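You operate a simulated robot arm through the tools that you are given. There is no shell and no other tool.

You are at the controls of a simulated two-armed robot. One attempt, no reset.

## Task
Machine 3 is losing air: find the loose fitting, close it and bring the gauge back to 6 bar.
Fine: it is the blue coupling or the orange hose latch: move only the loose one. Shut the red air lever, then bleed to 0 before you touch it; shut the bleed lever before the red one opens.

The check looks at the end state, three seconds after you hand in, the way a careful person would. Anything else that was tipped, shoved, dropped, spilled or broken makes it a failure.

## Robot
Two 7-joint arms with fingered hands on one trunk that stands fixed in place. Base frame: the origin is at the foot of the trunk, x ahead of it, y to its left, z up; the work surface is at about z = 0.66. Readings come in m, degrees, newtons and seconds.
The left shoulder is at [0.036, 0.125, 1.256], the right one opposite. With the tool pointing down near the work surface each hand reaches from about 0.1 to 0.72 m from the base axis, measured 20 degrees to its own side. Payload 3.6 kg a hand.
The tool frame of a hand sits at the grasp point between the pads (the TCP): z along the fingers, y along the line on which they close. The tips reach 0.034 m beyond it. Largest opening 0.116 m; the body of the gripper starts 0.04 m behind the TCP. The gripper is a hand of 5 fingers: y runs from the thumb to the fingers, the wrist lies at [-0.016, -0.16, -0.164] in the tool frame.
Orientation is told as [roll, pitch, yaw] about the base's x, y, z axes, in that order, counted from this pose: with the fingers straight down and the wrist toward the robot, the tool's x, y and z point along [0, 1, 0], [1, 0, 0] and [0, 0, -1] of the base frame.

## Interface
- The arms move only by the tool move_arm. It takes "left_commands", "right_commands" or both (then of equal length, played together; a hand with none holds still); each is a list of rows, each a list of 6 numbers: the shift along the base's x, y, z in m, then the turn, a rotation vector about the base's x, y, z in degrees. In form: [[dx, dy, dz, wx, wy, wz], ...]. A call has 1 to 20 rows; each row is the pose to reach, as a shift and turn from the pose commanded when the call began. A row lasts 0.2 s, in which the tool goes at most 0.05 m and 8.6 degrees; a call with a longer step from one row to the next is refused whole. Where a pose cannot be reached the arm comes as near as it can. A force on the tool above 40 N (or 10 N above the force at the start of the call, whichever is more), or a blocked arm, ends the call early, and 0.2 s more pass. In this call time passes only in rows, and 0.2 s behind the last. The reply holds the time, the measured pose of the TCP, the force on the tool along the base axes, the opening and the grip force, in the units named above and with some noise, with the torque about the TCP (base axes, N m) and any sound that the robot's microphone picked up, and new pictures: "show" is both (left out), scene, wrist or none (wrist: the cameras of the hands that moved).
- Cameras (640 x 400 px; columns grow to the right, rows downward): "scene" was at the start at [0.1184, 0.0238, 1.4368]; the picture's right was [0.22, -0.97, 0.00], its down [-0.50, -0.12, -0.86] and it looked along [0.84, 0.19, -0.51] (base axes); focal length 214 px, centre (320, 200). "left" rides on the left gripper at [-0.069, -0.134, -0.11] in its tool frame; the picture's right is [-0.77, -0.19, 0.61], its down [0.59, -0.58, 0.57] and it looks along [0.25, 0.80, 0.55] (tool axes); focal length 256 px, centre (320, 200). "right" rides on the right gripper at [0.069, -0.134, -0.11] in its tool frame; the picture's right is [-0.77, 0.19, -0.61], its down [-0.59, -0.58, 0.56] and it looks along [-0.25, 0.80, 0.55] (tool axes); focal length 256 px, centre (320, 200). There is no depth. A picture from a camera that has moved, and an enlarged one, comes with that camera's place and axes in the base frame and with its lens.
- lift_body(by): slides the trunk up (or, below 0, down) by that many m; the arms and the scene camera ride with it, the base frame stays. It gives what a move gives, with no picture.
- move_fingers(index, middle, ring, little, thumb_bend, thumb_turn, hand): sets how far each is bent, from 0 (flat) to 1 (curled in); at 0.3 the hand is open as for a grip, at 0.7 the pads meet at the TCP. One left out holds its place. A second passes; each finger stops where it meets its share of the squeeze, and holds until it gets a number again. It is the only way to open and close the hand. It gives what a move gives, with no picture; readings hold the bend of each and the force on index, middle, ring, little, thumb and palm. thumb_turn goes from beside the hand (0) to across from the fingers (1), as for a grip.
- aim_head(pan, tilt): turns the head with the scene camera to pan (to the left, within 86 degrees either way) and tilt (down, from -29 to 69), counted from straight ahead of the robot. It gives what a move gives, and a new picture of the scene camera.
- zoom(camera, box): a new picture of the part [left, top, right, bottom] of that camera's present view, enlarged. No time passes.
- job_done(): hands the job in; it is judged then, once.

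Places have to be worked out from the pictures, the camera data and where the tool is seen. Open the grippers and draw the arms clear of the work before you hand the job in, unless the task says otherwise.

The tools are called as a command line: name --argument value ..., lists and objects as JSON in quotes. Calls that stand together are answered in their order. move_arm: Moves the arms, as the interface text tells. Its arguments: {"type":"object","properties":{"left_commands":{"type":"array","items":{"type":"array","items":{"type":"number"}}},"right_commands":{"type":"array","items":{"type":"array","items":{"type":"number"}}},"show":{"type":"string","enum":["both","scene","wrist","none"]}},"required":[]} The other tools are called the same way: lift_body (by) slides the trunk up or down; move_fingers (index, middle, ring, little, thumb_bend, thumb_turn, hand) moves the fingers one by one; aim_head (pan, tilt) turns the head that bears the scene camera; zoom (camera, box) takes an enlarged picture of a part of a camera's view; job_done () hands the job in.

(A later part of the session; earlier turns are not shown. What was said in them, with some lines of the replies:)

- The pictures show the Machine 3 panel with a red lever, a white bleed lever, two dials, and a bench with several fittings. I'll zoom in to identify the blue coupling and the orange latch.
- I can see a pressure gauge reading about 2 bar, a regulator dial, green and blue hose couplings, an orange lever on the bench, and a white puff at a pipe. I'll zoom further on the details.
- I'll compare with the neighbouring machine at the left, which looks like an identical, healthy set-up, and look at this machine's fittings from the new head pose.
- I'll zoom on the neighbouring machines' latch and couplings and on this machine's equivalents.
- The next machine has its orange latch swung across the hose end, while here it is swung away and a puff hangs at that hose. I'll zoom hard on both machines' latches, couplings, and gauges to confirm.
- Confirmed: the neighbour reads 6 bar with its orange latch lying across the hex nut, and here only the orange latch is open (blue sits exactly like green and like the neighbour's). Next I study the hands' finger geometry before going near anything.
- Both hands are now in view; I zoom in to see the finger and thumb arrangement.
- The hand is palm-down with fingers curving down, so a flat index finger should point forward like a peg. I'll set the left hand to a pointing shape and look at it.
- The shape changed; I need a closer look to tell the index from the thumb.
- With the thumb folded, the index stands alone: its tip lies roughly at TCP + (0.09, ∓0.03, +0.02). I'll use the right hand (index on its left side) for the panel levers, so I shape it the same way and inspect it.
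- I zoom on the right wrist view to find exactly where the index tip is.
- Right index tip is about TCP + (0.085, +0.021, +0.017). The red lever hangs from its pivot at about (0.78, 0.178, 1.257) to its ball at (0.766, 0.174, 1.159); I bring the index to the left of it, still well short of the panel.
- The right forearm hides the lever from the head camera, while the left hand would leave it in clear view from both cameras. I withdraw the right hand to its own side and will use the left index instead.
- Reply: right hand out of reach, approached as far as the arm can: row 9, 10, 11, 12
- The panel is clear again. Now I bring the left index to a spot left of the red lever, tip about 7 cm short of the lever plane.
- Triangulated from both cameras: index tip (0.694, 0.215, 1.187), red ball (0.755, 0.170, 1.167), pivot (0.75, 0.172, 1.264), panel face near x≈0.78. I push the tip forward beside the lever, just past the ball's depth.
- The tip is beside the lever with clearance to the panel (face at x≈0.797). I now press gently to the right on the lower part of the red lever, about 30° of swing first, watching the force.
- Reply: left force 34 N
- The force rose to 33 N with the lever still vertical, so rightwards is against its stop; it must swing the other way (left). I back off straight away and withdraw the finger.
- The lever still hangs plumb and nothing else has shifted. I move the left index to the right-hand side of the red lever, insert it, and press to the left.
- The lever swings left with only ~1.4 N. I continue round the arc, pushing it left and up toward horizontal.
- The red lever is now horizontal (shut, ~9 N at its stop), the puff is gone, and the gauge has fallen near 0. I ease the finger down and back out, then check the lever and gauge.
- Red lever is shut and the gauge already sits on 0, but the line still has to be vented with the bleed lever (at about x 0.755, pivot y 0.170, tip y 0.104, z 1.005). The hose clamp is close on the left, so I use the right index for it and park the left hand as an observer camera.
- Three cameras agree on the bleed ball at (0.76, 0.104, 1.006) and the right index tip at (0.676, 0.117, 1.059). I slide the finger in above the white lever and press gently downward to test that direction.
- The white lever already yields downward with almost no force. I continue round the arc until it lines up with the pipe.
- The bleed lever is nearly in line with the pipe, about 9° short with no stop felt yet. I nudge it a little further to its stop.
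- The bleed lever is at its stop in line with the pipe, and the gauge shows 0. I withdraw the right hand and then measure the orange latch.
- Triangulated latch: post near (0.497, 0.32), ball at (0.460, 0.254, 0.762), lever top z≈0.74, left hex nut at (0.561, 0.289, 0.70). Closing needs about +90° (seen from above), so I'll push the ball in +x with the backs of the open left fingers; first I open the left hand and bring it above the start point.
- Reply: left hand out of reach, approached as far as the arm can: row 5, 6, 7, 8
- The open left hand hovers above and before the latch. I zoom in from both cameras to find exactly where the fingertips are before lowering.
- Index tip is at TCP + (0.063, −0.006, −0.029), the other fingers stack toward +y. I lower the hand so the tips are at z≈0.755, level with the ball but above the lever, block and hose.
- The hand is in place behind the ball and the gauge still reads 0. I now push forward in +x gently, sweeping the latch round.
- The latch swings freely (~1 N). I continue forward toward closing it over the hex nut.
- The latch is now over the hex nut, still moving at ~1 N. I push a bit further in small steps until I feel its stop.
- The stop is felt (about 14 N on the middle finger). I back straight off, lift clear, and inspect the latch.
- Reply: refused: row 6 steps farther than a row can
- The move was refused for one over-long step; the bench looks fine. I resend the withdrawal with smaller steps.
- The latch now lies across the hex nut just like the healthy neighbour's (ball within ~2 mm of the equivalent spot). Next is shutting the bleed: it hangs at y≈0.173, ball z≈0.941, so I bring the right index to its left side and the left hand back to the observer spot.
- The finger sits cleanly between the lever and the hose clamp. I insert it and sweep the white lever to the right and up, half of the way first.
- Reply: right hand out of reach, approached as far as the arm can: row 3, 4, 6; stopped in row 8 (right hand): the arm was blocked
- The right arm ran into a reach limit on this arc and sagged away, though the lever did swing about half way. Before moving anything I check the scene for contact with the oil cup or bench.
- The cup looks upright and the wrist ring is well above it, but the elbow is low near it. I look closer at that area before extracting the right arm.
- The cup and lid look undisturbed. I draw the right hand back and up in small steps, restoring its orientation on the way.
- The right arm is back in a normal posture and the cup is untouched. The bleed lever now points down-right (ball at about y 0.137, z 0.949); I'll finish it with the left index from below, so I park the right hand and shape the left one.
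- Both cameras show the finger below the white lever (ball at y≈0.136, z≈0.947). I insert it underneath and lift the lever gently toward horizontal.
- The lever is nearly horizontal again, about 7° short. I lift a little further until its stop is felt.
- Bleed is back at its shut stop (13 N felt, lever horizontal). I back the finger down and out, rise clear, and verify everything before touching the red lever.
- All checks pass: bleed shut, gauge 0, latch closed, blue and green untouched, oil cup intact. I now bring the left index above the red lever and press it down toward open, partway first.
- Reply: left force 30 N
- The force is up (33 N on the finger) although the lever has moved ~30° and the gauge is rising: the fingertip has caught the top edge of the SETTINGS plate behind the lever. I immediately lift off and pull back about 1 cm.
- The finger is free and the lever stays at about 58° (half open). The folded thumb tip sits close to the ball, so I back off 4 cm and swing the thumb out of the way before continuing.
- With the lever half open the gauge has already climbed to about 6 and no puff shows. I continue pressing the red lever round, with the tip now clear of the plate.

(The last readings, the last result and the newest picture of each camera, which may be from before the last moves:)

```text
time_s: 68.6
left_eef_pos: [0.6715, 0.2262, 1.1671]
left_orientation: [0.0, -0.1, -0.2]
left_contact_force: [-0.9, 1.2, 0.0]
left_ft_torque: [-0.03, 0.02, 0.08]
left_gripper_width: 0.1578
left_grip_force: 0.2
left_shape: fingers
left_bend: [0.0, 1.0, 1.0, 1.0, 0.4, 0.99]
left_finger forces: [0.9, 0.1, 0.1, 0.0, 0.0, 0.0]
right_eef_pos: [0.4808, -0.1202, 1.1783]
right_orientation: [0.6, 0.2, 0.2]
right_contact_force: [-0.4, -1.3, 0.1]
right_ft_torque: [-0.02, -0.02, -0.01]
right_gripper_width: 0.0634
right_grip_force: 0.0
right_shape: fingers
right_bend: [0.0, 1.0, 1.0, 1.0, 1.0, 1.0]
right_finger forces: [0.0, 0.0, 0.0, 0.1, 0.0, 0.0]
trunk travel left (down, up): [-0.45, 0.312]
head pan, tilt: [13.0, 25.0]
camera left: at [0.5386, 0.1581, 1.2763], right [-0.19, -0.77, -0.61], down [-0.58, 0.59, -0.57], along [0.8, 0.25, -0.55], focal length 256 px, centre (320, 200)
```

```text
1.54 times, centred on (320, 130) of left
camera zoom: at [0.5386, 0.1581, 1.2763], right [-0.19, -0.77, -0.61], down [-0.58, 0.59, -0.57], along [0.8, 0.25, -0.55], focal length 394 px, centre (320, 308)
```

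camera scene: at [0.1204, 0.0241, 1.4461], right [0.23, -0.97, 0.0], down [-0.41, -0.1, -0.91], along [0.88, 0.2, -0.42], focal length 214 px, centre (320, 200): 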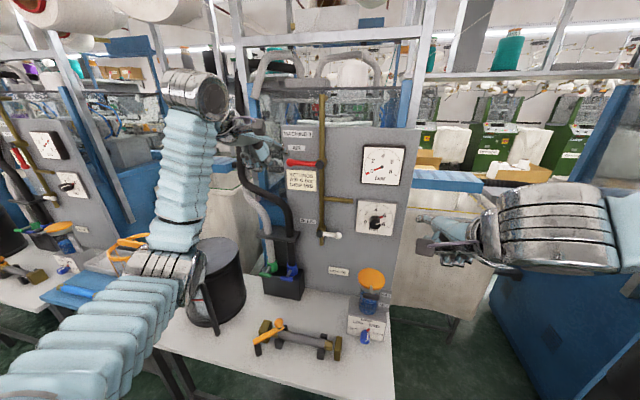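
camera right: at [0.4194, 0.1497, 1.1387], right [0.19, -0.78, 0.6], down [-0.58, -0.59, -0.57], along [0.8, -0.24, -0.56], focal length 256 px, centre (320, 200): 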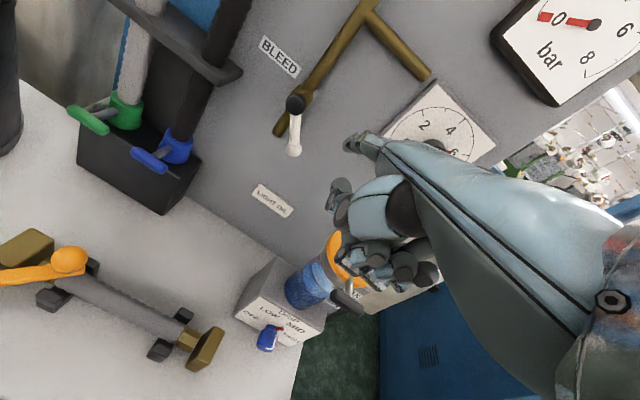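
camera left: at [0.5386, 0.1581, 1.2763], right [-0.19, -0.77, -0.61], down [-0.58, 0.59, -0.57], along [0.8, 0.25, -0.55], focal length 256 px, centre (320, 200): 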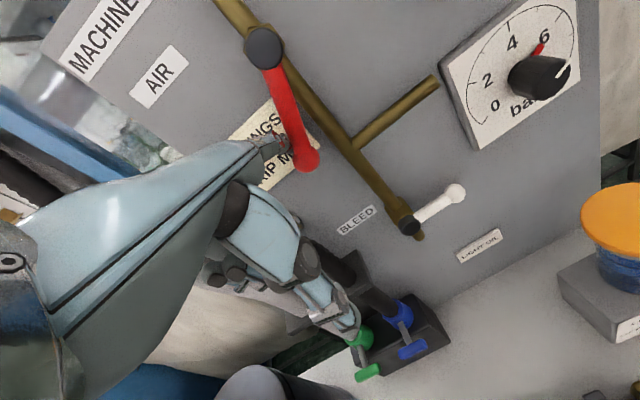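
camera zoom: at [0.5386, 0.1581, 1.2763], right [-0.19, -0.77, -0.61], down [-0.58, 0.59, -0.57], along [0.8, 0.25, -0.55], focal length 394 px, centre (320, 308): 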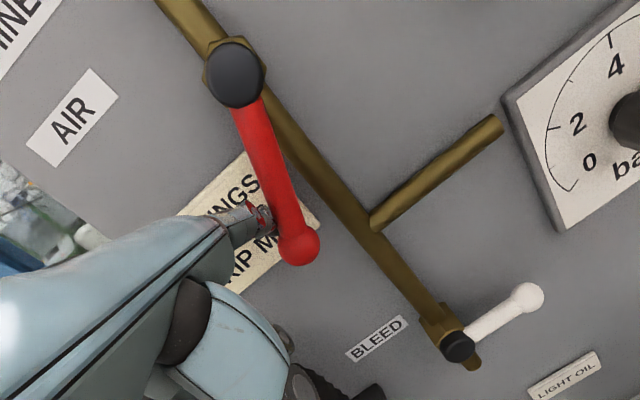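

Smooth at ~1 N, the lever is about 18° from vertical and the gauge is at about 6. I finish the swing to its lower stop.

move_arm --left_commands '[[0, -0.008, -0.002, 0, 0, 0], [0, -0.015, -0.005, 0, 0, 0], [0, -0.021, -0.006, 0, 0, 0], [0, -0.026, -0.006, 0, 0, 0], [0, -0.03, -0.006, 0, 0, 0]]' --show "none"

zoom --camera "scene" --box '[270, 120, 370, 210]'

zoom --camera "left" --box '[160, 0, 480, 260]'

```text
time_s: 69.8
left_eef_pos: [0.6721, 0.1971, 1.1612]
left_orientation: [0.0, -0.1, -0.1]
left_contact_force: [0.5, 2.9, 0.1]
left_ft_torque: [-0.03, 0.02, 0.24]
left_gripper_width: 0.1577
left_grip_force: 1.9
left_shape: fingers
left_bend: [0.0, 1.0, 1.0, 1.0, 0.4, 0.99]
left_finger forces: [2.5, 0.1, 0.0, 0.1, 0.0, 0.0]
right_eef_pos: [0.4805, -0.1186, 1.1785]
right_orientation: [0.5, 0.1, 0.2]
right_contact_force: [0.5, 0.8, 0.2]
right_ft_torque: [0.01, 0.0, 0.0]
right_gripper_width: 0.0633
right_grip_force: 0.1
right_shape: fingers
right_bend: [0.0, 1.0, 1.0, 1.0, 1.0, 1.0]
right_finger forces: [0.0, 0.0, 0.0, 0.1, 0.0, 0.0]
trunk travel left (down, up): [-0.45, 0.312]
head pan, tilt: [13.0, 25.0]
```

```text
4.44 times, centred on (320, 165) of scene
camera zoom: at [0.1204, 0.0247, 1.4461], right [0.23, -0.97, 0.0], down [-0.41, -0.1, -0.91], along [0.88, 0.2, -0.42], focal length 953 px, centre (320, 356)
```

zoom: 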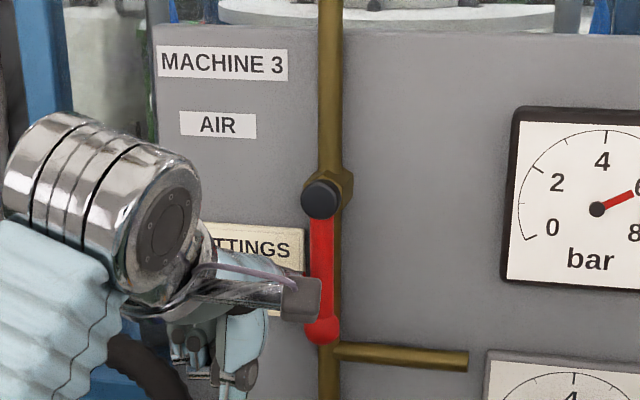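

```text
1.54 times, centred on (320, 130) of left
camera zoom: at [0.5386, 0.1289, 1.2707], right [-0.19, -0.77, -0.61], down [-0.58, 0.59, -0.57], along [0.8, 0.25, -0.55], focal length 394 px, centre (320, 308)
```

zoom: 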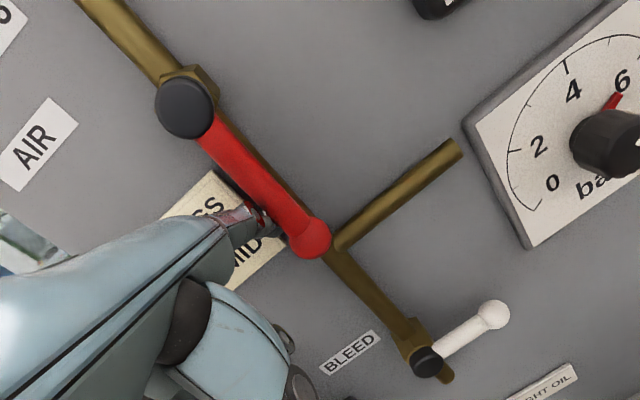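

The lever looks vertical with the force just starting to rise (2.9 N). One small extra nudge confirms the stop, then I withdraw.

move_arm --left_commands '[[0, -0.004, 0, 0, 0, 0], [0, -0.006, 0, 0, 0, 0]]' --show "none"

move_arm --left_commands '[[0, 0.015, 0, 0, 0, 0], [0, 0.03, 0.002, 0, 0, 0], [-0.03, 0.035, 0.005, 0, 0, 0], [-0.07, 0.035, 0.01, 0, 0, 0], [-0.11, 0.045, 0.02, 0, 0, 0], [-0.15, 0.06, 0.03, 0, 0, 0], [-0.18, 0.09, 0.04, 0, 0, 0], [-0.21, 0.12, 0.05, 0, 0, 0]]' --show "scene"

zoom --camera "scene" --box '[240, 110, 420, 270]'

zoom --camera "scene" --box '[355, 130, 415, 250]'

zoom --camera "scene" --box '[230, 250, 430, 370]'

```text
time_s: 70.4
left_eef_pos: [0.6733, 0.1928, 1.1614]
left_orientation: [0.0, -0.1, 0.0]
left_contact_force: [-1.2, 9.2, 0.5]
left_ft_torque: [-0.24, -0.05, 0.84]
left_gripper_width: 0.1575
left_grip_force: 4.8
left_shape: fingers
left_bend: [0.0, 1.0, 1.0, 1.0, 0.4, 0.99]
left_finger forces: [9.2, 0.0, 0.1, 0.1, 0.0, 0.0]
right_eef_pos: [0.4803, -0.1191, 1.1774]
right_orientation: [0.6, 0.0, 0.2]
right_contact_force: [-0.4, 0.5, 0.2]
right_ft_torque: [0.01, -0.01, -0.02]
right_gripper_width: 0.0634
right_grip_force: 0.1
right_shape: fingers
right_bend: [0.0, 1.0, 1.0, 1.0, 1.0, 1.0]
right_finger forces: [0.0, 0.0, 0.1, 0.0, 0.0, 0.0]
trunk travel left (down, up): [-0.45, 0.312]
head pan, tilt: [13.0, 25.0]
```

```text
time_s: 72.2
left_eef_pos: [0.4609, 0.3112, 1.2113]
left_orientation: [0.1, -0.1, 0.0]
left_contact_force: [-0.2, 1.0, -0.3]
left_ft_torque: [0.02, 0.02, 0.0]
left_gripper_width: 0.1576
left_grip_force: 0.1
left_shape: fingers
left_bend: [0.0, 1.0, 1.0, 1.0, 0.4, 0.99]
left_finger forces: [0.0, 0.0, 0.0, 0.0, 0.0, 0.1]
right_eef_pos: [0.4801, -0.1183, 1.1801]
right_orientation: [0.6, 0.1, 0.2]
right_contact_force: [0.4, 0.0, -0.4]
right_ft_torque: [0.01, -0.04, 0.0]
right_gripper_width: 0.0634
right_grip_force: 0.1
right_shape: fingers
right_bend: [0.0, 1.0, 1.0, 1.0, 1.0, 1.0]
right_finger forces: [0.1, 0.0, 0.0, 0.1, 0.0, 0.1]
trunk travel left (down, up): [-0.45, 0.312]
head pan, tilt: [13.0, 25.0]
camera scene: at [0.119, 0.0256, 1.4462], right [0.23, -0.97, 0.0], down [-0.41, -0.1, -0.91], along [0.88, 0.2, -0.42], focal length 214 px, centre (320, 200)
```

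scene: 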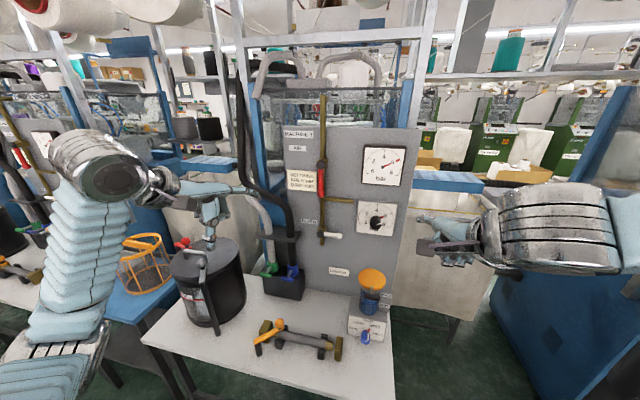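

```text
2.50 times, centred on (330, 190) of scene
camera zoom: at [0.119, 0.0256, 1.4462], right [0.23, -0.97, 0.0], down [-0.41, -0.1, -0.91], along [0.88, 0.2, -0.42], focal length 536 px, centre (295, 225)
```

zoom: 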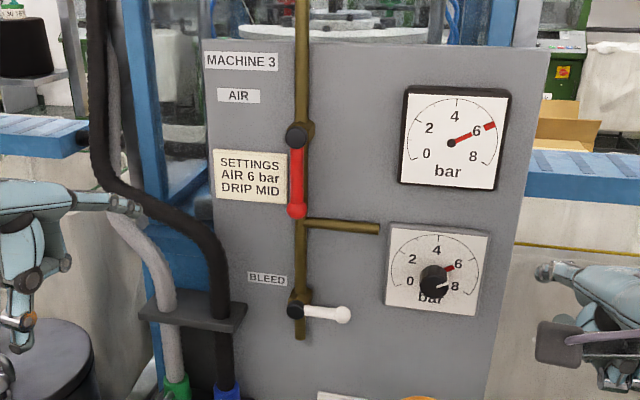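

```text
3.33 times, centred on (385, 190) of scene
camera zoom: at [0.119, 0.0256, 1.4462], right [0.23, -0.97, 0.0], down [-0.41, -0.1, -0.91], along [0.88, 0.2, -0.42], focal length 715 px, centre (103, 233)
```

zoom: 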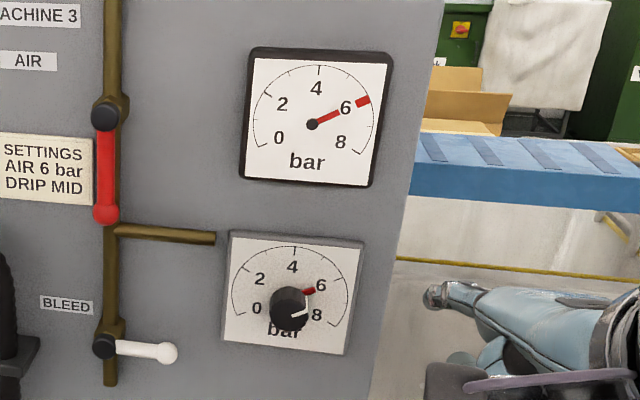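

```text
3.20 times, centred on (330, 310) of scene
camera zoom: at [0.119, 0.0256, 1.4462], right [0.23, -0.97, 0.0], down [-0.41, -0.1, -0.91], along [0.88, 0.2, -0.42], focal length 686 px, centre (288, -152)
```

zoom: 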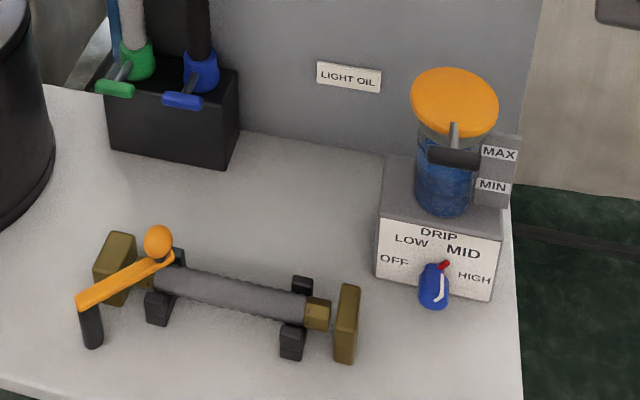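

The red lever is vertical and open, the gauge stands at 6, bleed is shut, latch closed, and nothing else has moved. I now draw both arms back, then open the hands.

move_arm --left_commands '[[-0.01, 0.01, 0.03, 0, 0, 0], [-0.02, 0.03, 0.065, 0, 0, 0], [-0.03, 0.06, 0.095, 0, 0, 0], [-0.045, 0.095, 0.12, 0, 0, 0], [-0.06, 0.13, 0.14, 0, 0, 0], [-0.07, 0.16, 0.15, 0, 0, 0]]' --right_commands '[[-0.01, -0.015, 0.005, 0, 0, 0], [-0.02, -0.03, 0.01, 0, 0, 0], [-0.03, -0.045, 0.015, 0, 0, 0], [-0.04, -0.06, 0.02, 0, 0, 0], [-0.05, -0.07, 0.02, 0, 0, 0], [-0.055, -0.08, 0.02, 0, 0, 0]]' --show "none"

move_fingers --hand "left" --index 0.3 --middle 0.3 --ring 0.3 --little 0.3 --thumb_bend 0.3 --thumb_turn 0.97

move_fingers --hand "right" --index 0.3 --middle 0.3 --ring 0.3 --little 0.3 --thumb_bend 0.3 --thumb_turn 0.97

aim_head --pan 13 --tilt 31

zoom --camera "scene" --box '[240, 80, 420, 230]'

zoom --camera "scene" --box '[355, 110, 410, 150]'

zoom --camera "scene" --box '[150, 180, 410, 345]'

```text
time_s: 73.6
left_eef_pos: [0.3967, 0.4699, 1.3598]
left_orientation: [0.0, 0.1, -0.4]
left_contact_force: [1.3, -0.5, 0.0]
left_ft_torque: [0.05, 0.09, -0.03]
left_gripper_width: 0.1578
left_grip_force: 0.0
left_shape: fingers
left_bend: [0.0, 1.0, 1.0, 1.0, 0.4, 0.99]
left_finger forces: [0.0, 0.0, 0.1, 0.0, 0.0, 0.1]
right_eef_pos: [0.4281, -0.2061, 1.1957]
right_orientation: [-0.7, 0.9, -0.5]
right_contact_force: [-3.5, -13.9, 7.8]
right_ft_torque: [0.75, -0.05, 0.29]
right_gripper_width: 0.0635
right_grip_force: 0.0
right_shape: fingers
right_bend: [0.0, 1.0, 1.0, 1.0, 1.0, 1.0]
right_finger forces: [0.0, 0.0, 0.1, 0.0, 0.0, 0.0]
right hand out of reach, approached as far as the arm can: row 5
trunk travel left (down, up): [-0.45, 0.312]
head pan, tilt: [13.0, 25.0]
```

```text
time_s: 74.6
left_eef_pos: [0.3922, 0.4707, 1.3598]
left_orientation: [0.0, -0.1, -0.1]
left_contact_force: [0.0, 0.3, 0.9]
left_ft_torque: [0.0, 0.0, -0.01]
left_gripper_width: 0.118
left_grip_force: 0.1
left_shape: fingers
left_bend: [0.3, 0.3, 0.3, 0.3, 0.3, 0.95]
left_finger forces: [0.0, 0.1, 0.0, 0.0, 0.1, 0.0]
right_eef_pos: [0.4268, -0.1996, 1.1997]
right_orientation: [0.7, 0.2, 0.2]
right_contact_force: [-0.8, -0.1, -0.4]
right_ft_torque: [0.0, -0.02, -0.01]
right_gripper_width: 0.0638
right_grip_force: 0.0
right_shape: fingers
right_bend: [0.0, 1.0, 1.0, 1.0, 1.0, 1.0]
right_finger forces: [0.1, 0.0, 0.0, 0.1, 0.0, 0.0]
trunk travel left (down, up): [-0.45, 0.312]
head pan, tilt: [13.0, 25.0]
```

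```text
time_s: 75.6
left_eef_pos: [0.3929, 0.4711, 1.36]
left_orientation: [0.1, -0.2, -0.2]
left_contact_force: [0.6, 0.1, -0.8]
left_ft_torque: [0.01, -0.01, 0.0]
left_gripper_width: 0.118
left_grip_force: 0.1
left_shape: fingers
left_bend: [0.3, 0.3, 0.3, 0.3, 0.3, 0.95]
left_finger forces: [0.0, 0.0, 0.1, 0.1, 0.0, 0.0]
right_eef_pos: [0.4279, -0.1988, 1.1988]
right_orientation: [0.7, 0.2, 0.2]
right_contact_force: [0.2, -0.2, -1.2]
right_ft_torque: [0.01, -0.01, -0.01]
right_gripper_width: 0.118
right_grip_force: 0.1
right_shape: fingers
right_bend: [0.3, 0.3, 0.3, 0.3, 0.3, 0.95]
right_finger forces: [0.0, 0.0, 0.0, 0.0, 0.0, 0.0]
trunk travel left (down, up): [-0.45, 0.312]
head pan, tilt: [13.0, 25.0]
```

```text
time_s: 76.3
left_eef_pos: [0.3928, 0.4707, 1.3614]
left_orientation: [0.0, -0.1, -0.2]
left_contact_force: [-0.9, 0.7, -0.8]
left_ft_torque: [0.03, 0.01, 0.01]
left_gripper_width: 0.1179
left_grip_force: 0.0
left_shape: fingers
left_bend: [0.3, 0.3, 0.3, 0.3, 0.3, 0.95]
left_finger forces: [0.1, 0.0, 0.0, 0.0, 0.1, 0.0]
right_eef_pos: [0.4273, -0.2003, 1.2001]
right_orientation: [0.7, 0.3, 0.2]
right_contact_force: [-1.1, -0.1, -0.3]
right_ft_torque: [0.04, -0.03, 0.0]
right_gripper_width: 0.1181
right_grip_force: 0.0
right_shape: fingers
right_bend: [0.3, 0.3, 0.3, 0.3, 0.3, 0.95]
right_finger forces: [0.1, 0.1, 0.0, 0.0, 0.0, 0.0]
trunk travel left (down, up): [-0.45, 0.312]
head pan, tilt: [13.0, 31.0]
camera scene: at [0.1182, 0.0238, 1.4366], right [0.23, -0.97, 0.0], down [-0.5, -0.12, -0.86], along [0.84, 0.19, -0.51], focal length 214 px, centre (320, 200)
```

scene: 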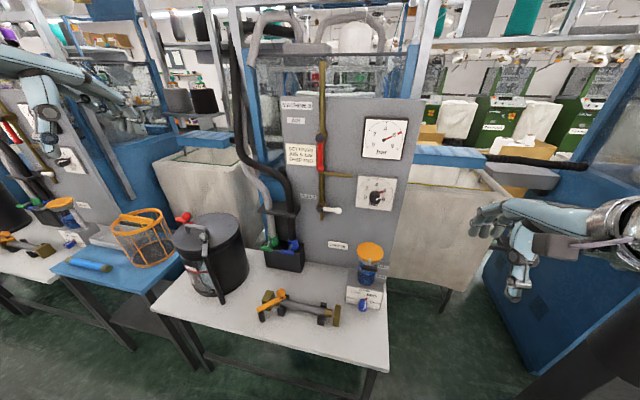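

```text
2.67 times, centred on (330, 155) of scene
camera zoom: at [0.1182, 0.0238, 1.4366], right [0.23, -0.97, 0.0], down [-0.5, -0.12, -0.86], along [0.84, 0.19, -0.51], focal length 572 px, centre (293, 320)
```

zoom: 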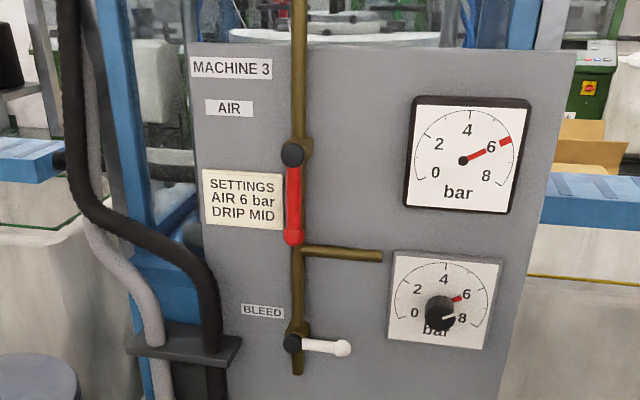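

```text
10.00 times, centred on (382, 130) of scene
camera zoom: at [0.1182, 0.0238, 1.4366], right [0.23, -0.97, 0.0], down [-0.5, -0.12, -0.86], along [0.84, 0.19, -0.51], focal length 2145 px, centre (-305, 900)
```

zoom: 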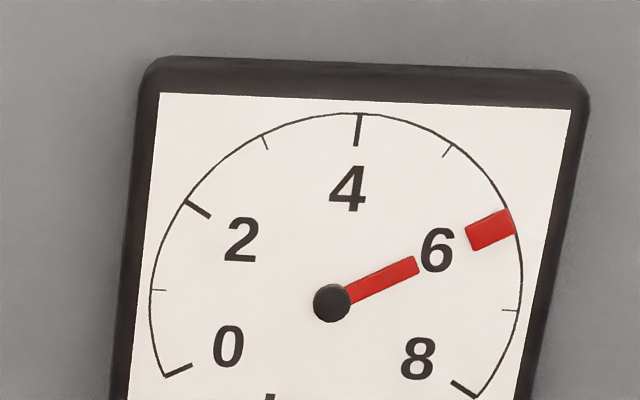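

```text
2.42 times, centred on (280, 262) of scene
camera zoom: at [0.1182, 0.0238, 1.4366], right [0.23, -0.97, 0.0], down [-0.5, -0.12, -0.86], along [0.84, 0.19, -0.51], focal length 520 px, centre (417, 48)
```

zoom: 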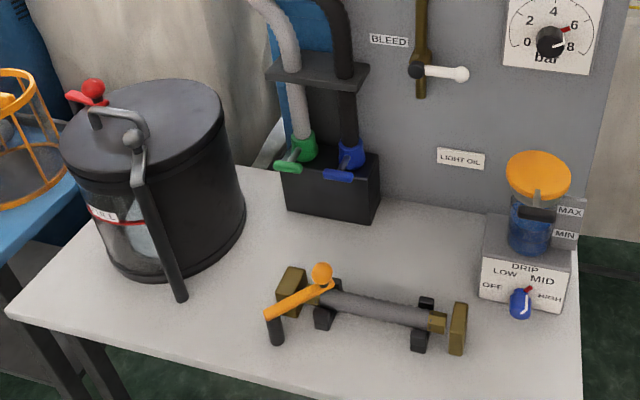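

Final check: the gauge needle lies exactly on the 6 mark, the red lever is open, the bleed is shut, the orange latch is closed with no puff, and the blue coupling, oil cup, drip knob and regulator are as they were. Both hands are open and clear, so I hand the job in.

job_done

```text
The job is handed in.
```

The leak on machine 3 is fixed and the gauge is back at 6 bar. The loose fitting was the orange hose latch, which had been left swung open. The blue coupling was tight, so I left it alone.

I shut the red air lever and opened the bleed with the gauge at 0. I then closed the latch over the hose fitting, shut the bleed and reopened the red lever. At hand-in the gauge needle sat on the 6 mark and no air was escaping at the hose. Both hands were open and clear.

Four things did not go smoothly, though I saw no damage from any of them:
- **Red lever, closing:** I first pushed it the wrong way against its stop, with about 33 N. It did not move, and I backed off and swung it left.
- **Red lever, opening:** my fingertip caught the top edge of the SETTINGS plate with about 33 N before I lifted off. The plate looks unmarked.
- **Bleed lever, closing:** the right arm ran into a reach limit partway and sagged near the oil cup. The cup and lid look undisturbed, and I finished with the left hand.
- **Parking the right arm:** it briefly read about 14 N while moving to a pose it could not quite reach, then settled back to zero.
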